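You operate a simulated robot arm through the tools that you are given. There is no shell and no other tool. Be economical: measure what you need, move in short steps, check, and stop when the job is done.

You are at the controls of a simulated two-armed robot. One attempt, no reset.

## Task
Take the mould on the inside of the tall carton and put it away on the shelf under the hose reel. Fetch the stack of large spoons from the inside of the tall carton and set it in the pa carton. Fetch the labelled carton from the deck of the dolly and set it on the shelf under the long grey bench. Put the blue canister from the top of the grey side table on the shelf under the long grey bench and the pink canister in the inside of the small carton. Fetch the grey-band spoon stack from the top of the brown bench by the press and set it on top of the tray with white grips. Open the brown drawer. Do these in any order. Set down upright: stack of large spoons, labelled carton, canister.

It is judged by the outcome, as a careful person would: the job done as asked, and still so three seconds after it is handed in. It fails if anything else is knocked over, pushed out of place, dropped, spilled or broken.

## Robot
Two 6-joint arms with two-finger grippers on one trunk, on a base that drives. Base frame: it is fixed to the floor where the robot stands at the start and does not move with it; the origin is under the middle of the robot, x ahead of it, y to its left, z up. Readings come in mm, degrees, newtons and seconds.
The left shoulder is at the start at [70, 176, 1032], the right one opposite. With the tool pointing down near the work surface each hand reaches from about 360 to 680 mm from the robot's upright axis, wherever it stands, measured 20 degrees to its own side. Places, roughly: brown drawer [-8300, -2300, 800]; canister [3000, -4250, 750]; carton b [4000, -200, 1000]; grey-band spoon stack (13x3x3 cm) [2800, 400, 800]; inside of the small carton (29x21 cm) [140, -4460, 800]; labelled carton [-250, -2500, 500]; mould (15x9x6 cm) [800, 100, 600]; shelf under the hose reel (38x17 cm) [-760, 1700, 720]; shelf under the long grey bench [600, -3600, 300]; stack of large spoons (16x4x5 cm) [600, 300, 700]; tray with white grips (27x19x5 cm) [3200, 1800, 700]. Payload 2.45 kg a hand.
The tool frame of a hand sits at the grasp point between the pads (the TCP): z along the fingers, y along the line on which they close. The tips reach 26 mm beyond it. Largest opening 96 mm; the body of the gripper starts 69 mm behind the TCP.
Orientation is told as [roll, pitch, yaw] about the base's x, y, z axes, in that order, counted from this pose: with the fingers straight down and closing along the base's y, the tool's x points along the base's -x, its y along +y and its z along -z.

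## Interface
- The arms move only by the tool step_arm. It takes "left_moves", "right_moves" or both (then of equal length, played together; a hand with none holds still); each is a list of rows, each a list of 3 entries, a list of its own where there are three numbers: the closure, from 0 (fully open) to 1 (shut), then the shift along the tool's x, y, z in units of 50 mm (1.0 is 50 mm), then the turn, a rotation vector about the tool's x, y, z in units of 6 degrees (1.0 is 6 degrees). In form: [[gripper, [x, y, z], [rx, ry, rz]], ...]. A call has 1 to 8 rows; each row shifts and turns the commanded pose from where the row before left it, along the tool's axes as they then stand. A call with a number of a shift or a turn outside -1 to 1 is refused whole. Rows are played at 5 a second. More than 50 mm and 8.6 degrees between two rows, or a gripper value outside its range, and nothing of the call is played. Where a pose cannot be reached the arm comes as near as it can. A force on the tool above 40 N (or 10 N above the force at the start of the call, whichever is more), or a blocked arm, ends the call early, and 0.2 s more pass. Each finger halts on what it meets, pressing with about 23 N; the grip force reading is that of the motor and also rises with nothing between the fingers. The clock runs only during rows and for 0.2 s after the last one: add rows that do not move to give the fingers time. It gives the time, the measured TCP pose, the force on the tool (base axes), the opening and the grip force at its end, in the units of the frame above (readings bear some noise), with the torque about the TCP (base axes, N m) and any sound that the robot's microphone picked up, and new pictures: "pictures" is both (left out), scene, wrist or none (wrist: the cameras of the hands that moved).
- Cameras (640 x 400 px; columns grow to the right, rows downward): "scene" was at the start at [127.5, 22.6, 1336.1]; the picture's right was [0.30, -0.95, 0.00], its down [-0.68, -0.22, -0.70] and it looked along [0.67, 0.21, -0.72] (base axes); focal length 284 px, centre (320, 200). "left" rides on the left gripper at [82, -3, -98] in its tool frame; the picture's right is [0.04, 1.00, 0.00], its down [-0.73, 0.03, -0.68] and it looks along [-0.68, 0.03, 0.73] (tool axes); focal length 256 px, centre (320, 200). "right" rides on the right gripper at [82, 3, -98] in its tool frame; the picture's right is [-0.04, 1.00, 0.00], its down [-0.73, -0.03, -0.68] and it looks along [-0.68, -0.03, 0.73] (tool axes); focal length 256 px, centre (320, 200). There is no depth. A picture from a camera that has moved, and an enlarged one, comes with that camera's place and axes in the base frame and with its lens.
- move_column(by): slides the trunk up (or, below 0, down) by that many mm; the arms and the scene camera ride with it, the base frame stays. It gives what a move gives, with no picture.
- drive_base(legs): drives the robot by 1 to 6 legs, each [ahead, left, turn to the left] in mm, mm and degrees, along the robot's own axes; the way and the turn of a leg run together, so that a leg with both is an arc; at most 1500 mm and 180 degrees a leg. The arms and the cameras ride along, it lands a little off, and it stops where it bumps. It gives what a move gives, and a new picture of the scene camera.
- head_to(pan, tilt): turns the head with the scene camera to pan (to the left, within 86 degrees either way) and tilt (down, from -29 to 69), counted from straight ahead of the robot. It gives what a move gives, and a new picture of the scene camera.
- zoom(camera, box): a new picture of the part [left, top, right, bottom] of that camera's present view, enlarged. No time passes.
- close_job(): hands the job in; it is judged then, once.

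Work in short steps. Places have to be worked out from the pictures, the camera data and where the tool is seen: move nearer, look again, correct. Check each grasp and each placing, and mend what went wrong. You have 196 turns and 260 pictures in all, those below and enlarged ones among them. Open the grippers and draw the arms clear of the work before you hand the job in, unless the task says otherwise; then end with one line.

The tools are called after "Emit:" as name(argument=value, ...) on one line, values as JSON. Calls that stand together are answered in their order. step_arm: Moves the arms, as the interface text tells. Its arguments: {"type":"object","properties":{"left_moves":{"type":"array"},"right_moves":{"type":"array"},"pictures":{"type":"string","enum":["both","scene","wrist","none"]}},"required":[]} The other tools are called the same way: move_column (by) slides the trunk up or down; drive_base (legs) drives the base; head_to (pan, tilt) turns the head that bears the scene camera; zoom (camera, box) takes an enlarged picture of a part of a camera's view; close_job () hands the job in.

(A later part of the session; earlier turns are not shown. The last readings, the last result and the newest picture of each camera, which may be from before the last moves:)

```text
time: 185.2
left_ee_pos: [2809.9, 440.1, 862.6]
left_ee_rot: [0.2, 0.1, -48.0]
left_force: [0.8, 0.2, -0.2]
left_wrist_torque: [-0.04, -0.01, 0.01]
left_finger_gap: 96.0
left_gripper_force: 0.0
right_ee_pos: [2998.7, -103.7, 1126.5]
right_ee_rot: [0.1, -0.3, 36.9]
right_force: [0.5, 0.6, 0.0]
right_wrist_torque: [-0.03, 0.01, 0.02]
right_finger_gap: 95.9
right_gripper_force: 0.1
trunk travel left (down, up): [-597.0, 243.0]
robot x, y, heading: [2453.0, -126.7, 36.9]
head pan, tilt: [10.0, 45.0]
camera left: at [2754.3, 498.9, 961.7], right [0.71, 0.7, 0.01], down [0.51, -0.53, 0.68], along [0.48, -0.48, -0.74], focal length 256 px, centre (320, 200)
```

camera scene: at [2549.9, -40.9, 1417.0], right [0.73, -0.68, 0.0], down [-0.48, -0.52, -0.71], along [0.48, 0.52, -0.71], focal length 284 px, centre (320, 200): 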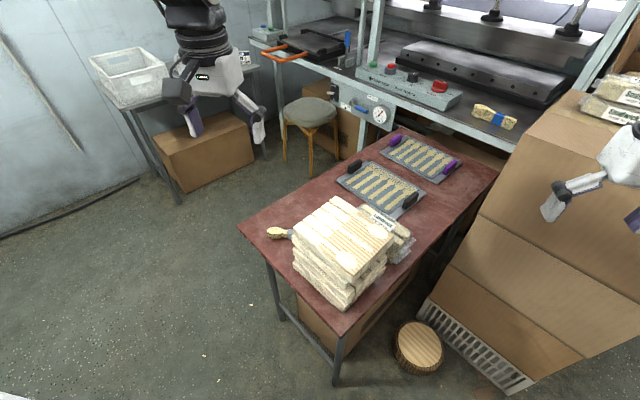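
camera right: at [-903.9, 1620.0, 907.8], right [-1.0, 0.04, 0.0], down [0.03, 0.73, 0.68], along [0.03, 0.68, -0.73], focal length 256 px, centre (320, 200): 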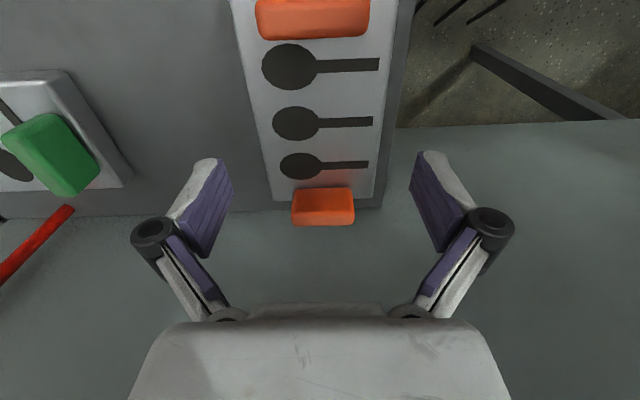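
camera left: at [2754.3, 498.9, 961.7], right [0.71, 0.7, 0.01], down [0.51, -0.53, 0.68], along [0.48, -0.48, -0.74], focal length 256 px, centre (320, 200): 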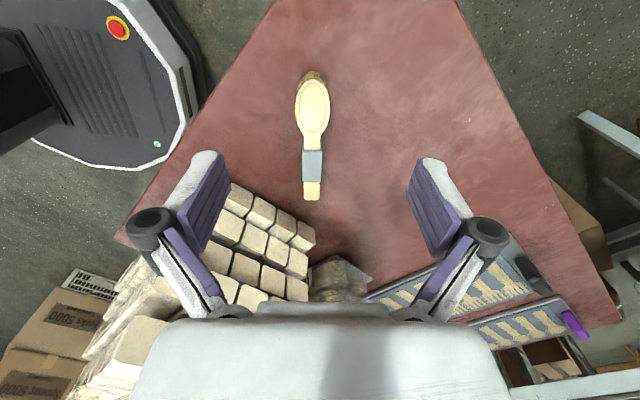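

Stack top ≈753, table ≈723. Small correction and descend to TCP 757, close, and lift.

Emit:
step_arm(left_moves=[[0, [-0.08, -0.06, 0.7], [0, 0, 0]], [0, [0, 0, 0.7], [0, 0, 0]], [0, [0, 0, 0.5], [0, 0, 0]], [0, [0, 0, 0.2], [0, 0, 0]], [0.5, [0, 0, 0], [0, 0, 0]], [1, [0, 0, 0], [0, 0, 0]], [1, [0, 0, 0], [0, 0, 0]], [1, [0, 0, 0], [0, 0, 0]]], pictures="wrist")

```text
time: 186.4
left_ee_pos: [2810.4, 435.3, 765.3]
left_ee_rot: [0.5, 0.2, -47.8]
left_force: [-9.1, -13.3, 52.7]
left_wrist_torque: [-1.35, 0.43, -0.41]
left_finger_gap: 26.5
left_gripper_force: 45.2
right_ee_pos: [2994.3, -110.0, 1130.3]
right_ee_rot: [0.1, -0.8, 36.9]
right_force: [0.5, 0.5, 0.8]
right_wrist_torque: [-0.03, 0.0, -0.02]
right_finger_gap: 96.2
right_gripper_force: 0.0
trunk travel left (down, up): [-597.0, 243.0]
robot x, y, heading: [2450.2, -128.9, 36.9]
head pan, tilt: [10.0, 45.0]
stopped in row 5 (left hand): the force on the tool passed its limit at 48 N (the readings are from after the stop); the commanded pose is now the measured one
camera left: at [2753.4, 492.3, 865.3], right [0.71, 0.7, 0.01], down [0.51, -0.53, 0.68], along [0.48, -0.48, -0.74], focal length 256 px, centre (320, 200)
```

left: 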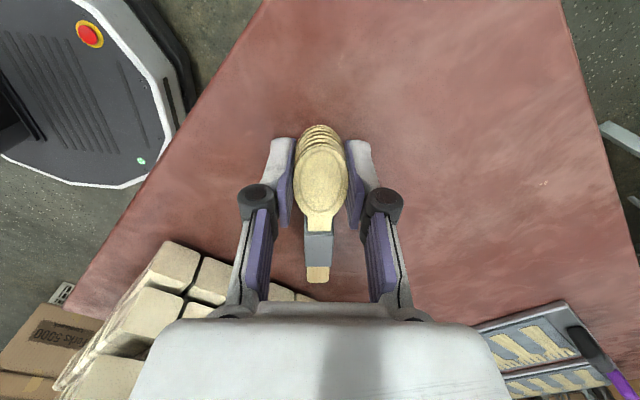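

Fingertips extend while closing and press the bench. Gripped at 26 mm; I ease up and lift.

Emit:
step_arm(left_moves=[[1, [0, 0, -0.06], [0, 0, 0]], [1, [0, 0, 0], [0, 0, 0]], [1, [0, 0, -0.3], [0, 0, 0]], [1, [0, 0, -0.7], [0, 0, 0]], [1, [0, 0, -0.7], [0, 0, 0]], [1, [0, 0, -0.7], [0, 0, 0]], [1, [0, 0, 0], [0, 0, 0]]], pictures="wrist")

```text
time: 188.0
left_ee_pos: [2812.1, 439.1, 878.4]
left_ee_rot: [-0.1, 0.2, -47.8]
left_force: [1.0, 0.0, -0.6]
left_wrist_torque: [-0.01, 0.04, -0.01]
left_finger_gap: 27.0
left_gripper_force: 23.0
right_ee_pos: [2999.8, -104.3, 1127.1]
right_ee_rot: [0.1, -0.2, 36.9]
right_force: [-0.1, -0.1, -0.2]
right_wrist_torque: [0.03, 0.01, -0.01]
right_finger_gap: 96.1
right_gripper_force: 0.0
trunk travel left (down, up): [-597.0, 243.0]
robot x, y, heading: [2454.8, -124.7, 37.1]
head pan, tilt: [10.0, 45.0]
camera left: at [2756.0, 497.5, 978.2], right [0.71, 0.7, 0.0], down [0.52, -0.52, 0.68], along [0.47, -0.48, -0.74], focal length 256 px, centre (320, 200)
```

left: 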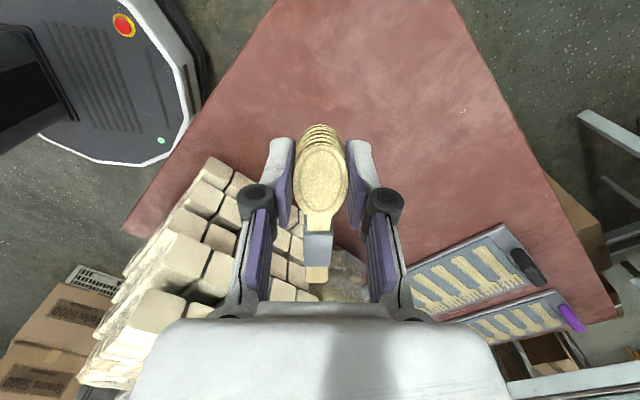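

Grey-band stack held. I raise and retract it before driving through the corridor between the tables.

Emit:
step_arm(left_moves=[[1, [0, 0, -0.9], [0, 0, 0]], [1, [0, 0, -0.9], [0, 0, 0]], [1, [0.06, -0.7, -0.6], [0, 0, 0]], [1, [0.06, -0.7, -0.6], [0, 0, 0]], [1, [0.06, -0.7, -0.5], [0, 0, 0]], [1, [0.06, -0.7, -0.5], [0, 0, 0]], [1, [0, 0, 0], [0, 0, 0]]], pictures="none")

Emit:
drive_base(legs=[[0, 0, 53]])

Emit:
head_to(pan=-5, tilt=45)

```text
time: 189.6
left_ee_pos: [2702.6, 348.8, 1084.4]
left_ee_rot: [-0.2, 0.2, -47.9]
left_force: [0.9, 0.1, -1.0]
left_wrist_torque: [-0.01, 0.01, 0.02]
left_finger_gap: 26.8
left_gripper_force: 22.8
right_ee_pos: [3000.6, -102.5, 1126.3]
right_ee_rot: [0.0, -0.3, 36.9]
right_force: [-0.2, -0.9, -0.4]
right_wrist_torque: [-0.04, 0.05, 0.01]
right_finger_gap: 95.9
right_gripper_force: 0.0
trunk travel left (down, up): [-597.0, 243.0]
robot x, y, heading: [2456.1, -130.2, 36.9]
head pan, tilt: [10.0, 45.0]
```

```text
time: 192.4
left_ee_pos: [2222.5, 356.1, 1085.6]
left_ee_rot: [-0.1, 0.1, 5.1]
left_force: [0.4, -0.1, -0.5]
left_wrist_torque: [-0.03, 0.01, 0.01]
left_finger_gap: 27.1
left_gripper_force: 23.0
right_ee_pos: [2762.2, 320.7, 1127.1]
right_ee_rot: [0.1, -0.3, 89.9]
right_force: [-0.1, -0.4, 0.2]
right_wrist_torque: [-0.01, -0.04, -0.01]
right_finger_gap: 96.0
right_gripper_force: 0.1
trunk travel left (down, up): [-597.0, 243.0]
robot x, y, heading: [2456.5, -128.3, 89.9]
head pan, tilt: [10.0, 45.0]
camera scene: at [2440.1, -0.2, 1417.0], right [0.98, 0.17, 0.0], down [0.12, -0.7, -0.71], along [-0.12, 0.7, -0.71], focal length 284 px, centre (320, 200)
```

scene: 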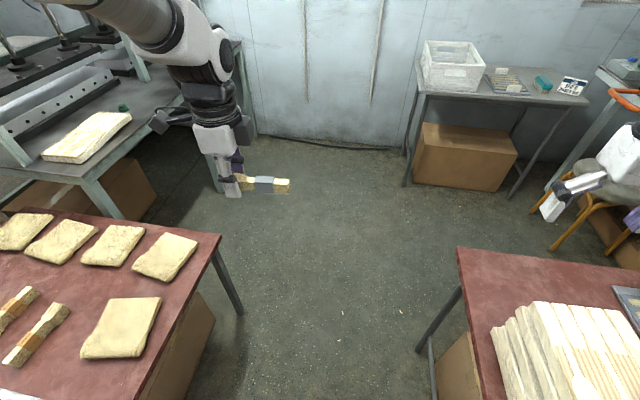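

```text
time: 193.1
left_ee_pos: [2220.9, 356.6, 1085.1]
left_ee_rot: [-0.1, 0.2, 5.2]
left_force: [-0.1, 0.2, -1.2]
left_wrist_torque: [-0.02, 0.01, -0.01]
left_finger_gap: 26.8
left_gripper_force: 23.2
right_ee_pos: [2761.5, 321.2, 1127.8]
right_ee_rot: [0.0, -0.3, 89.9]
right_force: [0.4, 0.2, -0.2]
right_wrist_torque: [0.05, 0.02, -0.03]
right_finger_gap: 96.3
right_gripper_force: 0.0
trunk travel left (down, up): [-597.0, 243.0]
robot x, y, heading: [2451.0, -125.7, 89.9]
head pan, tilt: [-5.0, 45.0]
camera scene: at [2461.2, 0.7, 1417.0], right [1.0, -0.09, 0.0], down [-0.06, -0.7, -0.71], along [0.06, 0.7, -0.71], focal length 284 px, centre (320, 200)
```

scene: 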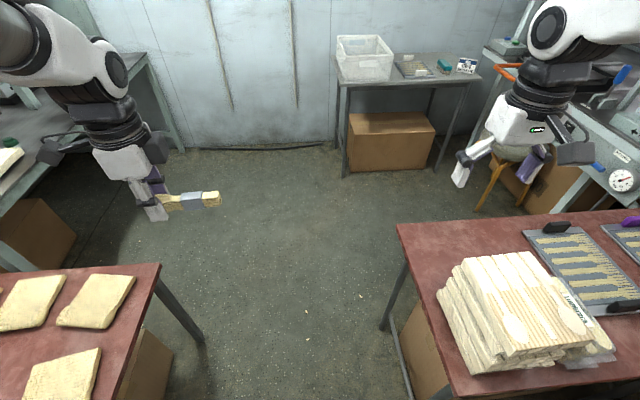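

Corridor between tables at floor level is ≈1960–2800. I tuck the right hand and drive through at x≈2378, then toward the tray table.

Emit:
step_arm(right_moves=[[0, [0.47, 0.67, 0], [0, 0, 0]], [0, [0.47, 0.67, 0], [0, 0, 0]], [0, [0.47, 0.67, 0], [0, 0, 0]], [0, [0, 0, 0], [0, 0, 0]]], pictures="none")

Emit:
drive_base(legs=[[0, 75, 0], [950, 0, 0], [528, -574, 0], [0, 0, -28]])

Emit:
head_to(pan=5, tilt=45)

```text
time: 194.1
left_ee_pos: [2223.2, 355.8, 1085.6]
left_ee_rot: [-0.1, 0.2, 5.1]
left_force: [0.4, 0.3, 0.8]
left_wrist_torque: [0.06, 0.03, 0.03]
left_finger_gap: 26.8
left_gripper_force: 22.6
right_ee_pos: [2664.3, 303.4, 1096.6]
right_ee_rot: [0.2, -0.2, 89.9]
right_force: [-0.6, -0.2, 0.4]
right_wrist_torque: [0.0, -0.01, 0.02]
right_finger_gap: 95.8
right_gripper_force: 0.0
right hand out of reach, approached as far as the arm can: row 1, 2, 3
trunk travel left (down, up): [-597.0, 243.0]
robot x, y, heading: [2452.0, -125.5, 90.0]
head pan, tilt: [-5.0, 45.0]
```

```text
time: 204.9
left_ee_pos: [2975.4, 1873.6, 1085.3]
left_ee_rot: [0.0, 0.2, -23.3]
left_force: [0.2, -0.4, -0.2]
left_wrist_torque: [0.0, 0.03, 0.0]
left_finger_gap: 26.8
left_gripper_force: 22.7
right_ee_pos: [3339.0, 1615.3, 1097.2]
right_ee_rot: [0.0, -0.2, 61.4]
right_force: [0.6, 0.0, -0.6]
right_wrist_torque: [0.0, 0.01, 0.0]
right_finger_gap: 96.0
right_gripper_force: 0.0
trunk travel left (down, up): [-597.0, 243.0]
robot x, y, heading: [2949.5, 1339.0, 61.4]
head pan, tilt: [-5.0, 45.0]
camera scene: at [3017.8, 1446.5, 1417.0], right [0.83, -0.55, 0.0], down [-0.39, -0.59, -0.71], along [0.39, 0.59, -0.71], focal length 284 px, centre (320, 200)
```

scene: 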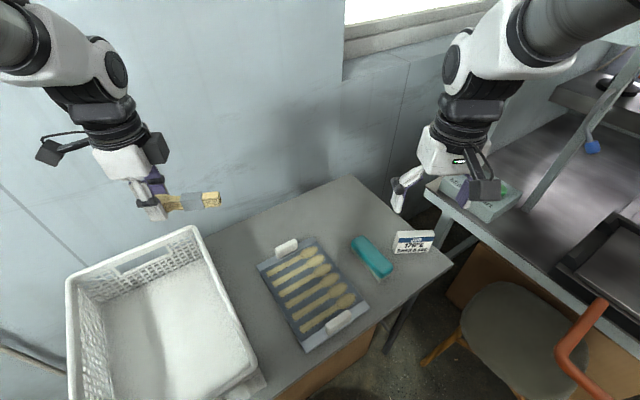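

```text
time: 205.6
left_ee_pos: [2976.8, 1872.3, 1085.8]
left_ee_rot: [-0.2, 0.2, -23.3]
left_force: [-0.1, 0.3, -0.6]
left_wrist_torque: [-0.01, 0.01, 0.0]
left_finger_gap: 26.9
left_gripper_force: 23.5
right_ee_pos: [3339.7, 1616.0, 1097.0]
right_ee_rot: [0.1, -0.2, 61.5]
right_force: [-0.3, 0.4, -0.1]
right_wrist_torque: [-0.01, -0.01, -0.01]
right_finger_gap: 96.0
right_gripper_force: 0.1
trunk travel left (down, up): [-597.0, 243.0]
robot x, y, heading: [2950.1, 1340.0, 61.4]
head pan, tilt: [5.0, 45.0]
camera scene: at [3005.5, 1453.1, 1417.0], right [0.92, -0.4, 0.0], down [-0.28, -0.65, -0.71], along [0.28, 0.65, -0.71], focal length 284 px, centre (320, 200)
```

scene: 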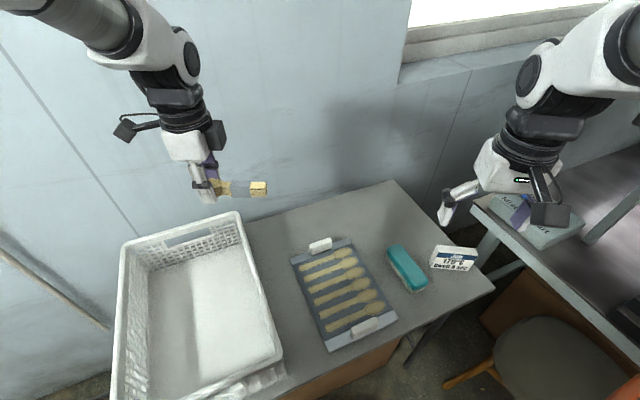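

Tray with white grips found: centre ≈(3200,1770), long axis along y. I rotate the left hand to yaw 90 (stack lengthwise over the tray) and move the right hand aside.

Emit:
step_arm(left_moves=[[1, [0, 0, 0], [0, 0, -1]], [1, [0, 0, 0], [0, 0, -1]], [1, [0, 0, 0], [0, 0, -1]], [1, [0, 0, 0], [0, 0, -1]], [1, [0, 0, 0], [0, 0, -1]], [1, [0, 0, 0], [0, 0, -1]], [1, [0, 0, 0], [0, 0, -1]], [1, [0, 0, 0], [0, 0, -1]]], right_moves=[[0, [0, -0.5, -0.5], [0, 0, 0]], [0, [0, -0.5, -0.5], [0, 0, 0]], [0, [0, -0.5, -0.5], [0, 0, 0]], [0, [0, -0.5, -0.5], [0, 0, 0]], [0, [0, 0, 0], [0, 0, 0]], [0, [0, 0, 0], [0, 0, 0]], [0, [0, 0, 0], [0, 0, 0]], [0, [0, 0, 0], [0, 0, 0]]], pictures="none")

Emit:
step_arm(left_moves=[[1, [0, 0, 0], [0, 0, -1]], [1, [0, 0, 0], [0, 0, -1]], [1, [0, 0, 0], [0, 0, -1]], [1, [0, 0, 0], [0, 0, -1]], [1, [0, 0, 0], [0, 0, -1]], [1, [0, 0, 0], [0, 0, -1]], [1, [0, 0, 0], [0, 0, -1]], [1, [0, 0, 0], [0, 0, -1]]], pictures="none")

Emit:
step_arm(left_moves=[[1, [0, 0, 0], [0, 0, -1]], [1, [0, 0, 0], [0, 0, -1]], [1, [0, 0, 0], [0, 0, -0.9]], [1, [0.6, -0.75, 0], [0, 0, 0]], [1, [0.6, -0.75, 0], [0, 0, 0]], [1, [0.6, -0.75, 0], [0, 0, 0]], [1, [0.6, -0.75, 0], [0, 0, 0]], [1, [0.45, -0.75, 0], [0, 0, 0]]], pictures="wrist")

```text
time: 207.4
left_ee_pos: [2975.5, 1873.4, 1084.2]
left_ee_rot: [0.0, 0.1, 24.8]
left_force: [0.2, -0.4, -0.5]
left_wrist_torque: [-0.02, -0.01, 0.0]
left_finger_gap: 26.8
left_gripper_force: 22.8
right_ee_pos: [3444.7, 1601.5, 1179.4]
right_ee_rot: [0.0, -0.1, 61.4]
right_force: [1.0, -0.5, 0.3]
right_wrist_torque: [-0.01, -0.04, 0.02]
right_finger_gap: 96.0
right_gripper_force: 0.0
right hand out of reach, approached as far as the arm can: row 1, 2, 3, 4
trunk travel left (down, up): [-597.0, 243.0]
robot x, y, heading: [2949.0, 1338.4, 61.6]
head pan, tilt: [5.0, 45.0]
```

```text
time: 209.2
left_ee_pos: [2975.8, 1872.8, 1084.0]
left_ee_rot: [0.3, 0.0, 72.8]
left_force: [0.0, 0.0, -0.1]
left_wrist_torque: [-0.01, -0.02, -0.02]
left_finger_gap: 27.1
left_gripper_force: 22.6
right_ee_pos: [3445.2, 1600.4, 1178.4]
right_ee_rot: [0.0, -0.2, 61.4]
right_force: [-0.3, -0.1, 0.7]
right_wrist_torque: [-0.02, 0.01, 0.01]
right_finger_gap: 95.8
right_gripper_force: 0.1
trunk travel left (down, up): [-597.0, 243.0]
robot x, y, heading: [2948.7, 1339.3, 61.5]
head pan, tilt: [5.0, 45.0]
```

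```text
time: 211.0
left_ee_pos: [3091.2, 1833.2, 1120.2]
left_ee_rot: [-2.9, 0.7, 90.9]
left_force: [-0.8, 0.8, -0.7]
left_wrist_torque: [-0.06, 0.02, 0.0]
left_finger_gap: 26.6
left_gripper_force: 22.6
left hand out of reach, approached as far as the arm can: row 6, 7, 8
right_ee_pos: [3445.1, 1601.7, 1179.5]
right_ee_rot: [0.2, 0.0, 61.5]
right_force: [0.1, 1.0, 0.3]
right_wrist_torque: [-0.04, 0.03, -0.02]
right_finger_gap: 96.1
right_gripper_force: 0.1
trunk travel left (down, up): [-597.0, 243.0]
robot x, y, heading: [2948.5, 1333.5, 61.6]
head pan, tilt: [5.0, 45.0]
camera left: at [3091.1, 1753.1, 1220.4], right [-1.0, -0.06, -0.05], down [-0.08, 0.74, 0.67], along [0.0, 0.67, -0.74], focal length 256 px, centre (320, 200)
```

left: 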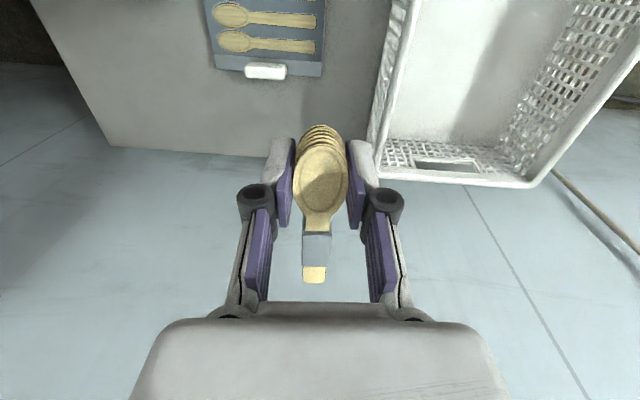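

The left arm can't reach inward there. I bring the right hand back in and reposition the base so that the tray is ahead-left.

Emit:
step_arm(right_moves=[[0, [0, 0.6, 0], [0, 0, 0]], [0, [0, 0.6, 0], [0, 0, 0]], [0, [0, 0.6, 0], [0, 0, 0]], [0, [0, 0, 0], [0, 0, 0]]], left_moves=[[1, [0, 0.5, 0], [0, 0, 0]], [1, [0, 0.5, 0], [0, 0, 0]], [1, [0, 0, 0], [0, 0, 0]], [1, [0, 0, 0], [0, 0, 0]]], pictures="none")

Emit:
drive_base(legs=[[-92, -232, 0]])

```text
time: 212.0
left_ee_pos: [3045.3, 1826.5, 1106.4]
left_ee_rot: [0.3, -0.1, 90.1]
left_force: [0.5, 0.2, 0.0]
left_wrist_torque: [0.01, 0.01, -0.03]
left_finger_gap: 26.9
left_gripper_force: 23.8
right_ee_pos: [3367.3, 1645.2, 1177.5]
right_ee_rot: [0.2, -0.2, 61.5]
right_force: [-0.4, -0.5, -0.2]
right_wrist_torque: [0.01, 0.04, -0.01]
right_finger_gap: 95.9
right_gripper_force: 0.0
trunk travel left (down, up): [-597.0, 243.0]
robot x, y, heading: [2951.2, 1333.4, 61.5]
head pan, tilt: [5.0, 45.0]
```

```text
time: 213.8
left_ee_pos: [3204.8, 1637.6, 1106.6]
left_ee_rot: [0.2, 0.0, 90.1]
left_force: [0.0, -0.1, -0.2]
left_wrist_torque: [-0.03, 0.01, 0.0]
left_finger_gap: 26.7
left_gripper_force: 23.1
right_ee_pos: [3526.6, 1455.3, 1178.1]
right_ee_rot: [0.0, -0.2, 61.2]
right_force: [0.0, 0.1, 0.1]
right_wrist_torque: [0.0, -0.01, 0.03]
right_finger_gap: 95.8
right_gripper_force: 0.1
trunk travel left (down, up): [-597.0, 243.0]
robot x, y, heading: [3109.0, 1147.1, 61.3]
head pan, tilt: [5.0, 45.0]
camera scene: at [3165.6, 1263.9, 1417.0], right [0.92, -0.4, 0.0], down [-0.28, -0.65, -0.71], along [0.28, 0.65, -0.71], focal length 284 px, centre (320, 200)
```

scene: 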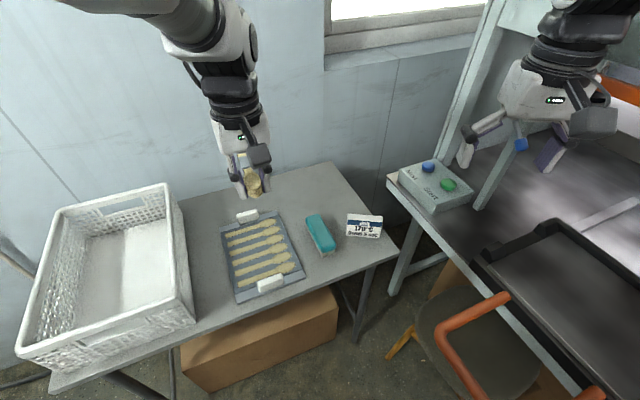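

Tray grips at z≈790, tray centre ≈(3188,1748). I move over it and descend to TCP 880.

Emit:
step_arm(left_moves=[[1, [-0.7, 0.17, 0.3], [0, 0, 0]], [1, [-0.7, 0.17, 0.5], [0, 0, 0]], [1, [0, 0, 0.9], [0, 0, 0]], [1, [0, 0, 0.9], [0, 0, 0]], [1, [0, 0, 0.9], [0, 0, 0]], [1, [0, 0, 0.9], [0, 0, 0]], [1, [0, 0, 0], [0, 0, 0]]], pictures="both")

```text
time: 215.4
left_ee_pos: [3184.2, 1706.4, 885.3]
left_ee_rot: [0.1, 0.0, 90.1]
left_force: [1.0, -0.4, 0.0]
left_wrist_torque: [-0.03, 0.02, -0.04]
left_finger_gap: 27.0
left_gripper_force: 23.1
right_ee_pos: [3526.7, 1454.2, 1178.4]
right_ee_rot: [0.0, -0.1, 61.3]
right_force: [-0.6, 0.4, -0.2]
right_wrist_torque: [0.02, 0.02, -0.01]
right_finger_gap: 95.7
right_gripper_force: 0.1
trunk travel left (down, up): [-597.0, 243.0]
robot x, y, heading: [3107.1, 1145.8, 61.4]
head pan, tilt: [5.0, 45.0]
camera scene: at [3165.3, 1263.0, 1417.1], right [0.92, -0.4, 0.0], down [-0.28, -0.65, -0.71], along [0.28, 0.65, -0.71], focal length 284 px, centre (320, 200)
camera left: at [3188.0, 1625.1, 983.3], right [-1.0, -0.04, 0.0], down [-0.03, 0.73, 0.68], along [-0.03, 0.68, -0.73], focal length 256 px, centre (320, 200)
```

scene: 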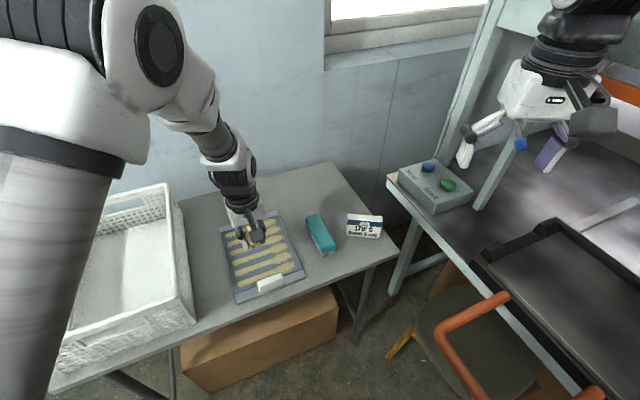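
left: 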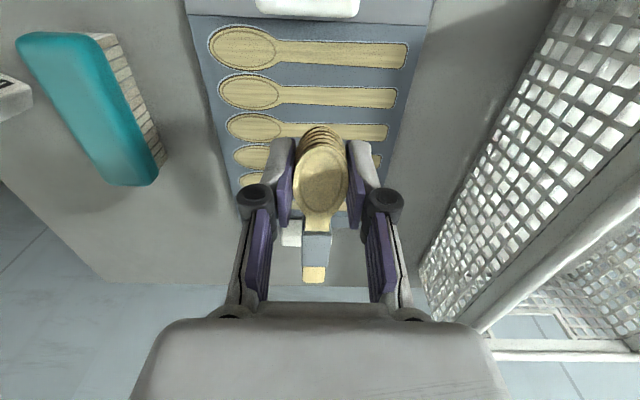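

Lateral alignment good. I lower toward contact (expected near TCP ≈795).

Emit:
step_arm(left_moves=[[1, [0, -0.08, 0.7], [0, 0, 0]], [1, [0, 0, 0.5], [0, 0, 0]], [1, [0, 0, 0.1], [0, 0, 0]], [1, [0, 0, 0.1], [0, 0, 0]], [1, [0, 0, 0.1], [0, 0, 0]], [1, [0, 0, 0], [0, 0, 0]]], pictures="wrist")

```text
time: 216.8
left_ee_pos: [3190.3, 1707.3, 811.0]
left_ee_rot: [0.2, 0.0, 90.1]
left_force: [-0.2, -0.2, 0.6]
left_wrist_torque: [-0.02, -0.01, -0.01]
left_finger_gap: 27.0
left_gripper_force: 22.5
right_ee_pos: [3526.2, 1456.1, 1178.2]
right_ee_rot: [0.0, -0.2, 61.3]
right_force: [-0.5, -0.5, -0.4]
right_wrist_torque: [0.02, -0.01, 0.0]
right_finger_gap: 95.6
right_gripper_force: 0.0
trunk travel left (down, up): [-597.0, 243.0]
robot x, y, heading: [3109.4, 1147.4, 61.2]
head pan, tilt: [5.0, 45.0]
camera left: at [3194.2, 1625.6, 909.9], right [-1.0, -0.04, 0.0], down [-0.03, 0.73, 0.68], along [-0.03, 0.68, -0.73], focal length 256 px, centre (320, 200)
```

left: 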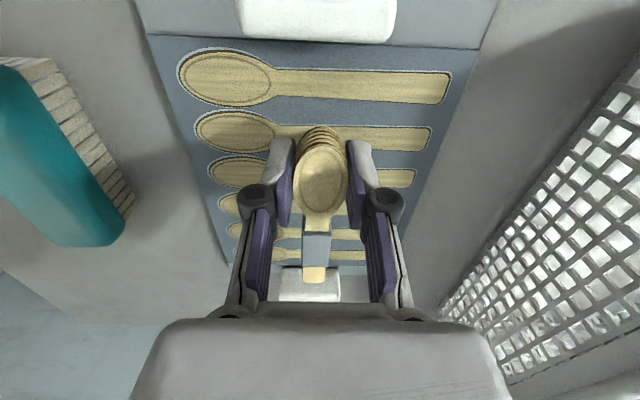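

Tray surface appears ≈728. I shift 20 mm forward and continue down.

Emit:
step_arm(left_moves=[[1, [-0.4, 0, 0.3], [0, 0, 0]], [1, [0, 0, 0.3], [0, 0, 0]], [1, [0, 0, 0.1], [0, 0, 0]], [1, [0, 0, 0.1], [0, 0, 0]], [1, [0, 0, 0.1], [0, 0, 0]], [1, [0, 0, 0], [0, 0, 0]]], pictures="none")

```text
time: 217.9
left_ee_pos: [3190.1, 1726.0, 778.3]
left_ee_rot: [-0.2, -0.5, 90.1]
left_force: [-6.6, -8.9, 27.8]
left_wrist_torque: [-0.56, 0.23, -0.06]
left_finger_gap: 26.9
left_gripper_force: 23.3
right_ee_pos: [3527.1, 1452.7, 1179.3]
right_ee_rot: [0.0, -0.4, 61.5]
right_force: [0.2, -0.4, 0.1]
right_wrist_torque: [0.01, 0.04, -0.01]
right_finger_gap: 96.3
right_gripper_force: 0.1
trunk travel left (down, up): [-597.0, 243.0]
robot x, y, heading: [3110.8, 1143.9, 61.5]
head pan, tilt: [5.0, 45.0]
stopped in row 5 (left hand): the force on the tool passed its limit at 47 N (the readings are from after the stop); the commanded pose is now the measured one
```

Contact at TCP ≈777. I ease up 2 mm, release and rise.

Emit:
step_arm(left_moves=[[1, [0, 0, -0.04], [0, 0, 0]], [0.7, [0, 0, 0], [0, 0, 0]], [0, [0, 0, 0], [0, 0, 0]], [0, [0, 0, 0], [0, 0, 0]], [0, [0, 0, -0.4], [0, 0, 0]], [0, [0, 0, -0.6], [0, 0, 0]], [0, [0, 0, -0.8], [0, 0, 0]], [0, [0, 0, 0], [0, 0, 0]]], pictures="wrist")

```text
time: 219.7
left_ee_pos: [3192.7, 1729.2, 863.2]
left_ee_rot: [0.0, -0.2, 90.0]
left_force: [-0.3, -0.5, -0.3]
left_wrist_torque: [-0.04, 0.02, 0.02]
left_finger_gap: 96.1
left_gripper_force: 0.0
right_ee_pos: [3526.9, 1456.5, 1177.4]
right_ee_rot: [0.0, -0.2, 61.3]
right_force: [-0.4, -0.3, 0.0]
right_wrist_torque: [-0.03, -0.02, -0.04]
right_finger_gap: 95.8
right_gripper_force: 0.0
trunk travel left (down, up): [-597.0, 243.0]
robot x, y, heading: [3109.4, 1148.5, 61.4]
head pan, tilt: [5.0, 45.0]
camera left: at [3196.3, 1648.4, 963.6], right [-1.0, -0.04, 0.0], down [-0.03, 0.73, 0.68], along [-0.03, 0.68, -0.73], focal length 256 px, centre (320, 200)
```

left: 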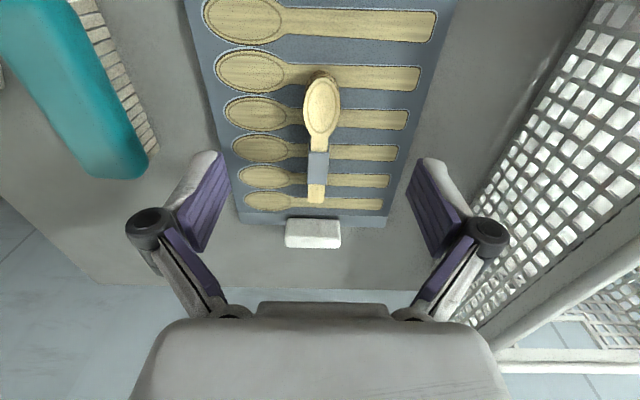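

Grey-band stack lies flat on the tray. I lift clear and drive back through the corridor toward the aisle.

Emit:
step_arm(left_moves=[[0, [0, 0, -1], [0, 0, 0]], [0, [0, 0, -1], [0, 0, 0]], [0, [0, 0, -1], [0, 0, 0]], [0, [0, 0, -1], [0, 0, 0]], [0, [0, 0, -0.6], [0, 0, 0]], [0, [0, 0, 0], [0, 0, 0]]], pictures="none")

Emit:
drive_base(legs=[[0, 0, 28.6], [-322, 731, 0], [-1200, 0, 0], [-700, 0, 0], [0, 0, 180]])

Emit:
head_to(pan=0, tilt=25)

```text
time: 221.1
left_ee_pos: [3190.4, 1727.7, 1096.6]
left_ee_rot: [0.0, -0.4, 90.1]
left_force: [0.3, 0.5, -0.6]
left_wrist_torque: [-0.03, -0.02, -0.03]
left_finger_gap: 96.0
left_gripper_force: 0.1
right_ee_pos: [3527.6, 1456.4, 1177.1]
right_ee_rot: [0.1, -0.2, 61.2]
right_force: [-0.3, -0.4, -0.5]
right_wrist_torque: [-0.05, 0.0, -0.01]
right_finger_gap: 96.2
right_gripper_force: 0.1
trunk travel left (down, up): [-597.0, 243.0]
robot x, y, heading: [3104.4, 1146.7, 61.3]
head pan, tilt: [5.0, 45.0]
```

```text
time: 243.3
left_ee_pos: [2590.1, -1637.0, 1096.2]
left_ee_rot: [-0.1, -0.3, -60.2]
left_force: [-1.0, 1.9, 0.8]
left_wrist_torque: [0.01, 0.0, 0.05]
left_finger_gap: 96.2
left_gripper_force: 0.0
right_ee_pos: [2163.1, -1567.8, 1178.8]
right_ee_rot: [0.0, -0.2, -88.9]
right_force: [-0.1, -0.2, -0.2]
right_wrist_torque: [0.02, 0.02, -0.01]
right_finger_gap: 96.2
right_gripper_force: 0.0
trunk travel left (down, up): [-597.0, 243.0]
robot x, y, heading: [2367.9, -1092.3, -88.6]
head pan, tilt: [5.0, 45.0]
camera scene: at [2383.1, -1225.4, 1417.0], right [-0.99, -0.11, 0.0], down [-0.08, 0.7, -0.71], along [0.08, -0.7, -0.71], focal length 284 px, centre (320, 200)
```

scene: 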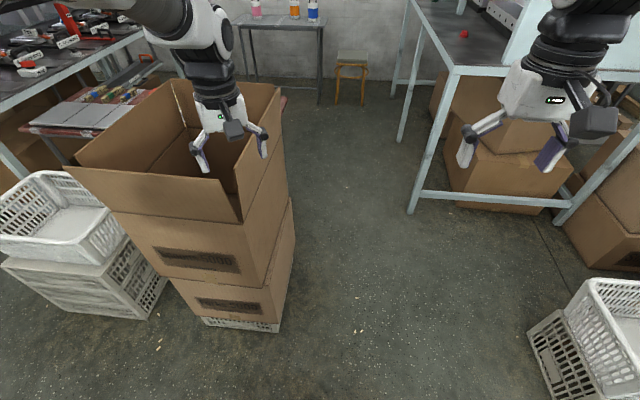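

```text
time: 244.2
left_ee_pos: [2589.5, -1636.0, 1096.0]
left_ee_rot: [0.0, -0.3, -60.2]
left_force: [0.1, -0.7, 0.9]
left_wrist_torque: [0.01, 0.02, -0.01]
left_finger_gap: 95.9
left_gripper_force: 0.1
right_ee_pos: [2163.8, -1568.5, 1178.1]
right_ee_rot: [-0.1, -0.2, -88.8]
right_force: [-0.3, -1.6, -1.4]
right_wrist_torque: [-0.01, 0.02, -0.01]
right_finger_gap: 96.0
right_gripper_force: 0.0
trunk travel left (down, up): [-597.0, 243.0]
robot x, y, heading: [2372.7, -1095.6, -88.8]
head pan, tilt: [0.0, 25.0]
camera scene: at [2376.3, -1236.6, 1447.5], right [-1.0, -0.02, 0.0], down [-0.01, 0.42, -0.91], along [0.02, -0.91, -0.42], focal length 284 px, centre (320, 200)
```

scene: 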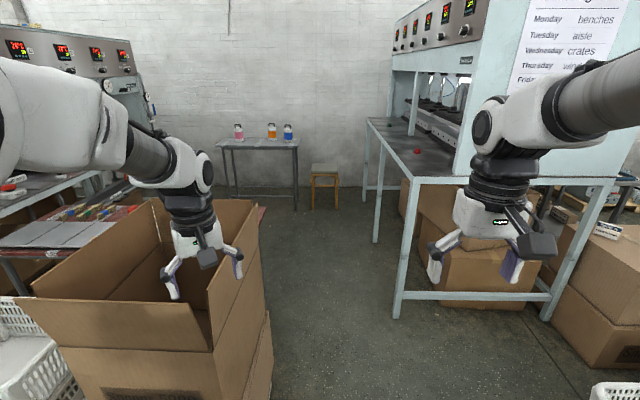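

I plan to weave: pass the open carton at x≈2240, then the machine corner at x≈2350, and look at the canister table.

Emit:
drive_base(legs=[[0, -130, -1.2], [1000, 0, 0], [600, 110, 0], [700, 180, 0]])

Emit:
head_to(pan=20, tilt=35)

```text
time: 256.7
left_ee_pos: [2749.9, -3925.3, 1096.2]
left_ee_rot: [0.1, -0.3, -61.7]
left_force: [-1.0, -0.5, -0.4]
left_wrist_torque: [-0.04, -0.02, 0.02]
left_finger_gap: 96.1
left_gripper_force: 0.0
right_ee_pos: [2325.8, -3845.3, 1177.9]
right_ee_rot: [0.0, -0.2, -90.5]
right_force: [0.4, 0.0, 0.3]
right_wrist_torque: [0.02, 0.0, 0.01]
right_finger_gap: 96.0
right_gripper_force: 0.1
trunk travel left (down, up): [-597.0, 243.0]
robot x, y, heading: [2548.6, -3375.9, -90.4]
head pan, tilt: [0.0, 25.0]
camera scene: at [2548.6, -3520.9, 1447.6], right [-1.0, 0.01, 0.0], down [0.0, 0.42, -0.91], along [-0.01, -0.91, -0.42], focal length 284 px, centre (320, 200)
```

scene: 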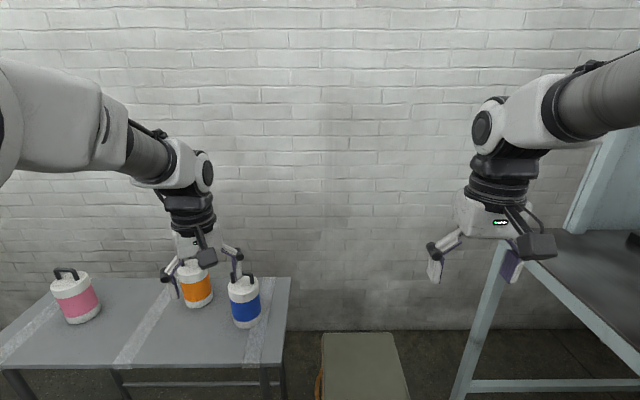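

```text
time: 257.6
left_ee_pos: [2750.6, -3925.8, 1096.6]
left_ee_rot: [0.0, -0.3, -61.8]
left_force: [-0.2, -1.3, -0.9]
left_wrist_torque: [-0.01, 0.0, -0.03]
left_finger_gap: 95.9
left_gripper_force: 0.0
right_ee_pos: [2326.0, -3846.1, 1178.9]
right_ee_rot: [0.0, -0.2, -90.6]
right_force: [0.4, 0.8, -0.3]
right_wrist_torque: [-0.01, -0.02, 0.01]
right_finger_gap: 96.1
right_gripper_force: 0.1
trunk travel left (down, up): [-597.0, 243.0]
robot x, y, heading: [2549.1, -3375.8, -90.4]
head pan, tilt: [20.0, 35.0]
camera scene: at [2578.7, -3511.9, 1431.9], right [-0.94, -0.33, 0.0], down [-0.19, 0.54, -0.82], along [0.27, -0.77, -0.57], focal length 284 px, centre (320, 200)
```

scene: 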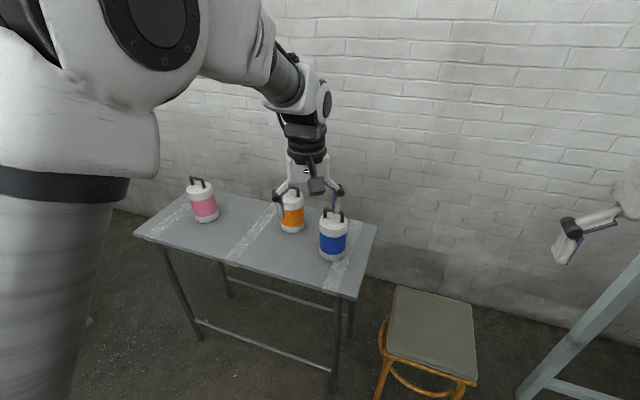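

Three canisters on the table: pink, orange, blue, each with a loop handle. I zoom in for detail.

Emit:
zoom(camera="scene", box=[270, 170, 390, 280])

Emit:
zoom(camera="scene", box=[150, 150, 270, 260])

```text
3.64 times, centred on (330, 225) of scene
camera zoom: at [2578.7, -3511.9, 1431.9], right [-0.94, -0.33, 0.0], down [-0.19, 0.54, -0.82], along [0.27, -0.77, -0.57], focal length 1034 px, centre (284, 109)
```

zoom: 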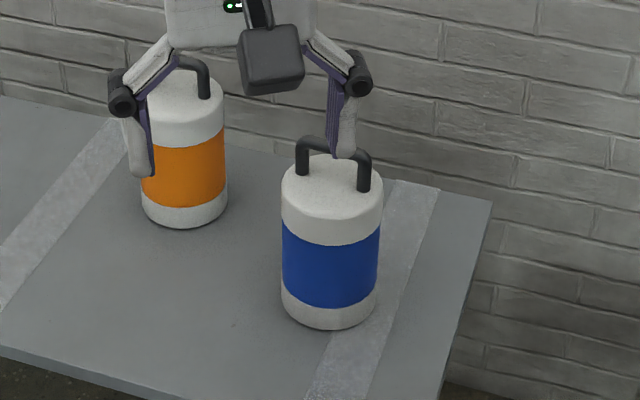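

```text
3.64 times, centred on (210, 205) of scene
camera zoom: at [2578.7, -3511.9, 1431.9], right [-0.94, -0.33, 0.0], down [-0.19, 0.54, -0.82], along [0.27, -0.77, -0.57], focal length 1034 px, centre (720, 182)
```

zoom: 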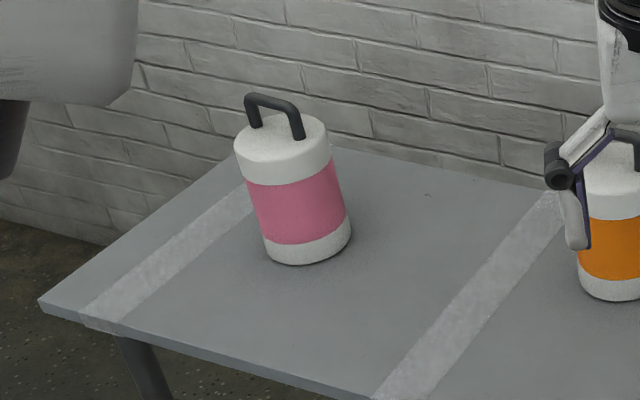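

Canister bodies are ~92 mm wide but have a slim loop handle; I'll lift by the handle from above (pink: left hand, blue: right hand). I drive to a stance centred between them.

Emit:
drive_base(legs=[[250, 501, 0.4]])

Emit:
head_to(pan=0, tilt=40)

```text
time: 260.8
left_ee_pos: [3239.8, -4183.5, 1097.3]
left_ee_rot: [0.0, -0.3, -62.3]
left_force: [-0.1, 0.3, 0.0]
left_wrist_torque: [0.01, 0.0, -0.02]
left_finger_gap: 95.9
left_gripper_force: 0.2
right_ee_pos: [2814.3, -4100.3, 1177.7]
right_ee_rot: [0.1, -0.2, -91.0]
right_force: [0.4, 0.1, -0.2]
right_wrist_torque: [0.0, -0.01, 0.0]
right_finger_gap: 95.9
right_gripper_force: 0.0
trunk travel left (down, up): [-597.0, 243.0]
robot x, y, heading: [3043.0, -3627.2, -91.0]
head pan, tilt: [20.0, 35.0]
camera scene: at [3069.8, -3767.7, 1431.9], right [-0.94, -0.33, 0.0], down [-0.19, 0.54, -0.82], along [0.27, -0.77, -0.57], focal length 284 px, centre (320, 200)
```

scene: 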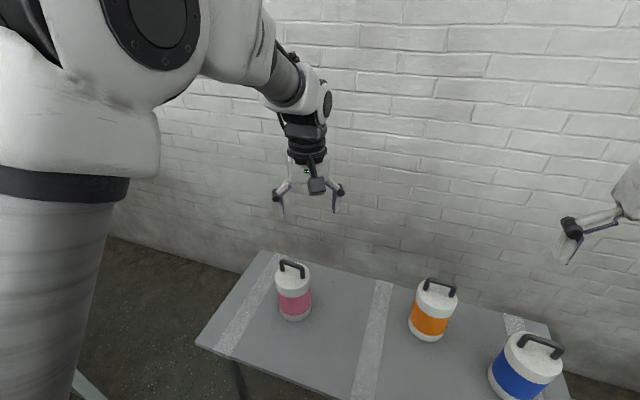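

```text
time: 261.6
left_ee_pos: [3238.7, -4184.5, 1095.4]
left_ee_rot: [0.1, -0.3, -62.3]
left_force: [0.2, -0.5, -0.3]
left_wrist_torque: [0.02, 0.03, 0.01]
left_finger_gap: 96.2
left_gripper_force: 0.0
right_ee_pos: [2815.2, -4099.7, 1178.2]
right_ee_rot: [-0.1, -0.2, -91.0]
right_force: [-0.4, 0.4, 0.8]
right_wrist_torque: [0.0, -0.02, 0.01]
right_finger_gap: 96.2
right_gripper_force: 0.0
trunk travel left (down, up): [-597.0, 243.0]
robot x, y, heading: [3040.7, -3633.1, -90.8]
head pan, tilt: [0.0, 40.0]
camera scene: at [3039.8, -3769.6, 1424.3], right [-1.0, 0.01, 0.0], down [0.01, 0.64, -0.77], along [-0.01, -0.77, -0.64], focal length 284 px, centre (320, 200)
```

scene: 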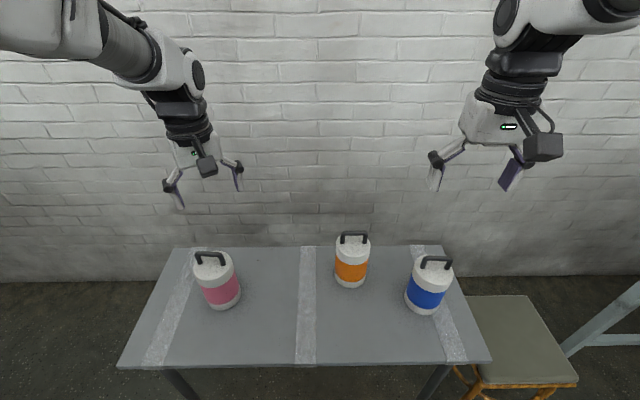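

Triangulated handle bars: blue (2769,-4181,908), pink (3289,-4199,908), both bars along x. I rotate both hands so they close along y and move over them.

Emit:
step_arm(left_moves=[[0, [0, 0, 0], [0, 0, -1]], [0, [0, 0, 0], [0, 0, -1]], [0, [0, 0, 0], [0, 0, -1]], [0, [0, 0, 0], [0, 0, -1]], [0, [0, 0, 0], [0, 0, -1]], [0, [0, 0, 0], [0, 0, -1]], [0, [0, 0, 0], [0, 0, -1]], [0, [0, 0, 0], [0, 0, -1]]], right_moves=[[0, [0, 0, 0], [0, 0, 1]], [0, [0, 0, 0], [0, 0, 1]], [0, [0, 0, 0], [0, 0, 1]], [0, [0, 0, 0], [0, 0, 1]], [0, [0, 0, 0], [0, 0, 1]], [0, [0, 0, 0], [0, 0, 1]], [0, [0, 0, 0], [0, 0, 1]], [0, [0, 0, 0], [0, 0, 1]]], pictures="none")

Emit:
step_arm(left_moves=[[0, [0, 0, 0], [0, 0, -1]], [0, [0, 0, 0], [0, 0, -1]], [0, [0, 0, 0], [0, 0, -0.38]], [0, [0, 0, 0], [0, 0, 0]], [0, [0, 0, 0], [0, 0, 0]], [0, [0, 0, 0], [0, 0, 0]], [0, [-0.5, -0.15, 0.6], [0, 0, 0]], [0, [-0.5, -0.15, 0.6], [0, 0, 0]]], right_moves=[[0, [0, 0, 0], [0, 0, 1]], [0, [0, 0, 0], [0, 0, 1]], [0, [0, 0, 0], [0, 0, 1]], [0, [0, 0, 0], [0, 0, 1]], [0, [0, 0, 0], [0, 0, 1]], [0, [0, 0, 0], [0, 0, 1]], [0, [-0.45, 0.4, 0.7], [0, 0, 0.85]], [0, [-0.45, 0.4, 0.7], [0, 0, 0]]], pictures="none")

Emit:
step_arm(left_moves=[[0, [0, 0, 0.5], [0, 0, 0]], [0, [0, 0, 0.5], [0, 0, 0]], [0, [0, 0, 0.3], [0, 0, 0]], [0, [0, 0, 0], [0, 0, 0]]], right_moves=[[0, [0, 0.4, 0.8], [0, 0, 0]], [0, [0, 0.4, 0.8], [0, 0, 0]], [0, [0, 0, 0.8], [0, 0, 0]], [0, [0, 0, 0.4], [0, 0, 0]]], pictures="both")

```text
time: 263.4
left_ee_pos: [3238.6, -4184.2, 1095.7]
left_ee_rot: [-0.3, -0.2, -14.1]
left_force: [-0.2, -0.4, -0.4]
left_wrist_torque: [-0.01, -0.01, 0.02]
left_finger_gap: 96.1
left_gripper_force: 0.1
right_ee_pos: [2815.6, -4099.8, 1178.4]
right_ee_rot: [0.1, -0.1, -139.1]
right_force: [0.0, 0.1, 0.1]
right_wrist_torque: [0.02, -0.01, 0.04]
right_finger_gap: 96.0
right_gripper_force: 0.1
trunk travel left (down, up): [-597.0, 243.0]
robot x, y, heading: [3042.2, -3632.2, -91.0]
head pan, tilt: [0.0, 40.0]
```

```text
time: 265.2
left_ee_pos: [3290.6, -4200.0, 1036.1]
left_ee_rot: [-0.2, -0.2, -0.1]
left_force: [0.4, 0.4, 0.2]
left_wrist_torque: [0.02, 0.0, 0.02]
left_finger_gap: 96.2
left_gripper_force: 0.1
right_ee_pos: [2768.5, -4144.6, 1106.2]
right_ee_rot: [0.1, 0.0, 179.8]
right_force: [-0.1, 0.1, -1.3]
right_wrist_torque: [0.04, -0.01, -0.01]
right_finger_gap: 95.9
right_gripper_force: 0.0
trunk travel left (down, up): [-597.0, 243.0]
robot x, y, heading: [3037.6, -3630.3, -91.0]
head pan, tilt: [0.0, 40.0]
```

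```text
time: 266.2
left_ee_pos: [3289.1, -4198.8, 970.4]
left_ee_rot: [-0.2, -0.1, 0.0]
left_force: [0.0, -0.8, 0.3]
left_wrist_torque: [0.03, 0.0, -0.02]
left_finger_gap: 96.0
left_gripper_force: 0.1
right_ee_pos: [2772.1, -4183.1, 968.5]
right_ee_rot: [0.2, 0.0, 179.9]
right_force: [0.5, -0.7, 0.6]
right_wrist_torque: [0.03, 0.0, -0.02]
right_finger_gap: 96.0
right_gripper_force: 0.1
trunk travel left (down, up): [-597.0, 243.0]
robot x, y, heading: [3040.1, -3631.9, -90.7]
head pan, tilt: [0.0, 40.0]
camera scene: at [3039.4, -3771.1, 1424.1], right [-1.0, 0.01, 0.0], down [0.01, 0.64, -0.77], along [-0.01, -0.77, -0.64], focal length 284 px, centre (320, 200)
camera right: at [2852.2, -4185.1, 1067.0], right [-0.04, -1.0, 0.0], down [-0.73, 0.03, 0.68], along [-0.68, 0.03, -0.73], focal length 256 px, centre (320, 200)
camera left: at [3208.0, -4202.3, 1069.1], right [-0.04, 1.0, 0.0], down [0.73, 0.03, 0.68], along [0.68, 0.02, -0.73], focal length 256 px, centre (320, 200)
```

scene: 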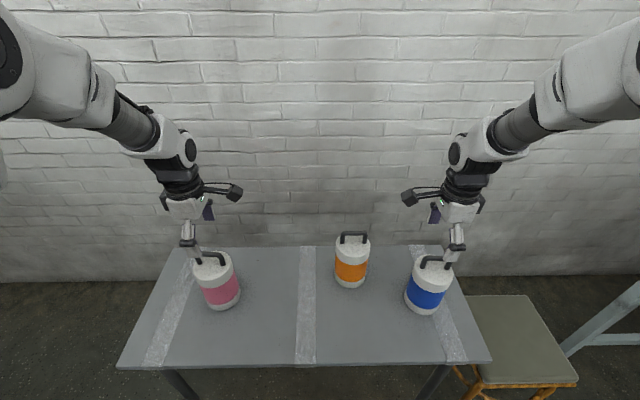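
right: 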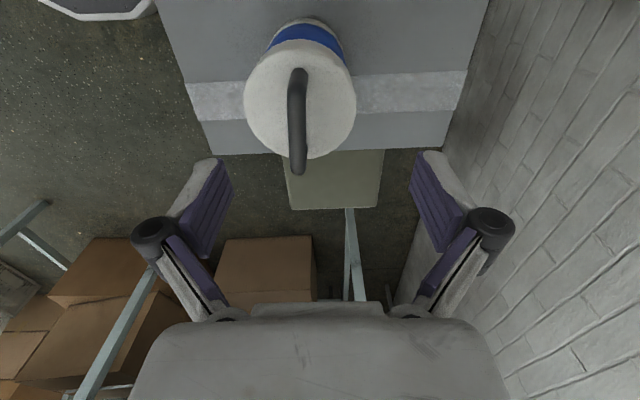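
left: 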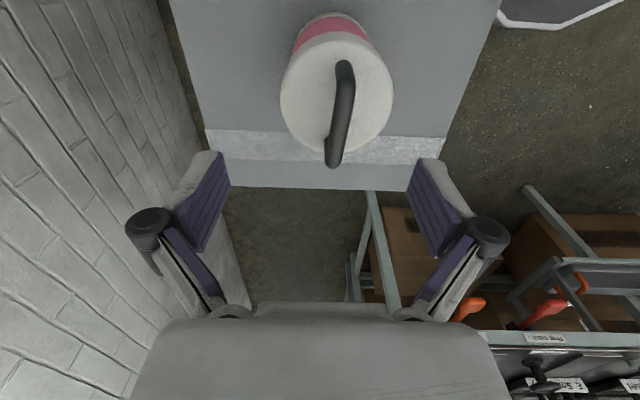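

Bars run along the tool x as needed; blue needs +17 mm and pink +12 mm in y. I correct and descend part way.

Emit:
step_arm(left_moves=[[0, [0, 0.24, 0.3], [0, 0, 0]], [0, [0, 0, 0.5], [0, 0, 0]], [0, [0, 0, 0], [0, 0, 0]]], right_moves=[[0, [0, -0.34, 0.3], [0, 0, 0]], [0, [0, 0, 0.5], [0, 0, 0]], [0, [0, 0, 0], [0, 0, 0]]], pictures="wrist")

```text
time: 267.0
left_ee_pos: [3288.8, -4186.8, 931.5]
left_ee_rot: [-0.4, -0.1, -0.1]
left_force: [-0.3, -0.4, 0.7]
left_wrist_torque: [-0.02, -0.02, 0.0]
left_finger_gap: 96.0
left_gripper_force: 0.0
right_ee_pos: [2769.0, -4164.9, 930.7]
right_ee_rot: [0.3, 0.0, 179.9]
right_force: [-0.4, -0.4, 0.8]
right_wrist_torque: [0.02, 0.0, 0.02]
right_finger_gap: 95.9
right_gripper_force: 0.1
trunk travel left (down, up): [-597.0, 243.0]
robot x, y, heading: [3038.5, -3631.8, -91.0]
head pan, tilt: [0.0, 40.0]
camera right: at [2850.5, -4166.9, 1028.5], right [-0.04, -1.0, 0.01], down [-0.73, 0.03, 0.68], along [-0.68, 0.02, -0.73], focal length 256 px, centre (320, 200)
camera left: at [3207.8, -4188.7, 1030.0], right [-0.04, 1.0, -0.01], down [0.73, 0.03, 0.68], along [0.68, 0.02, -0.73], focal length 256 px, centre (320, 200)
```

right: 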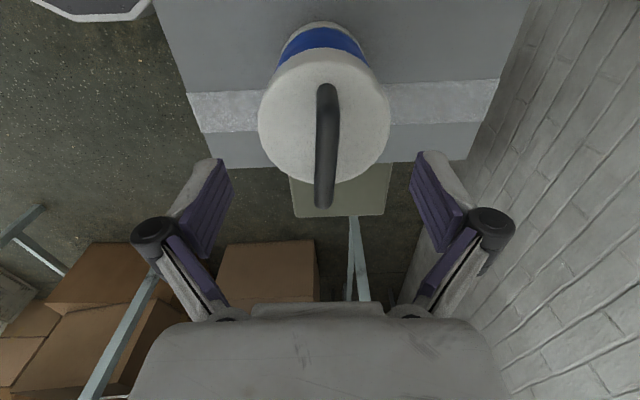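
left: 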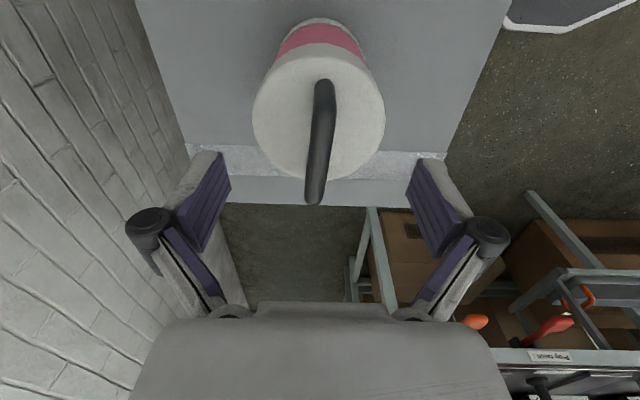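

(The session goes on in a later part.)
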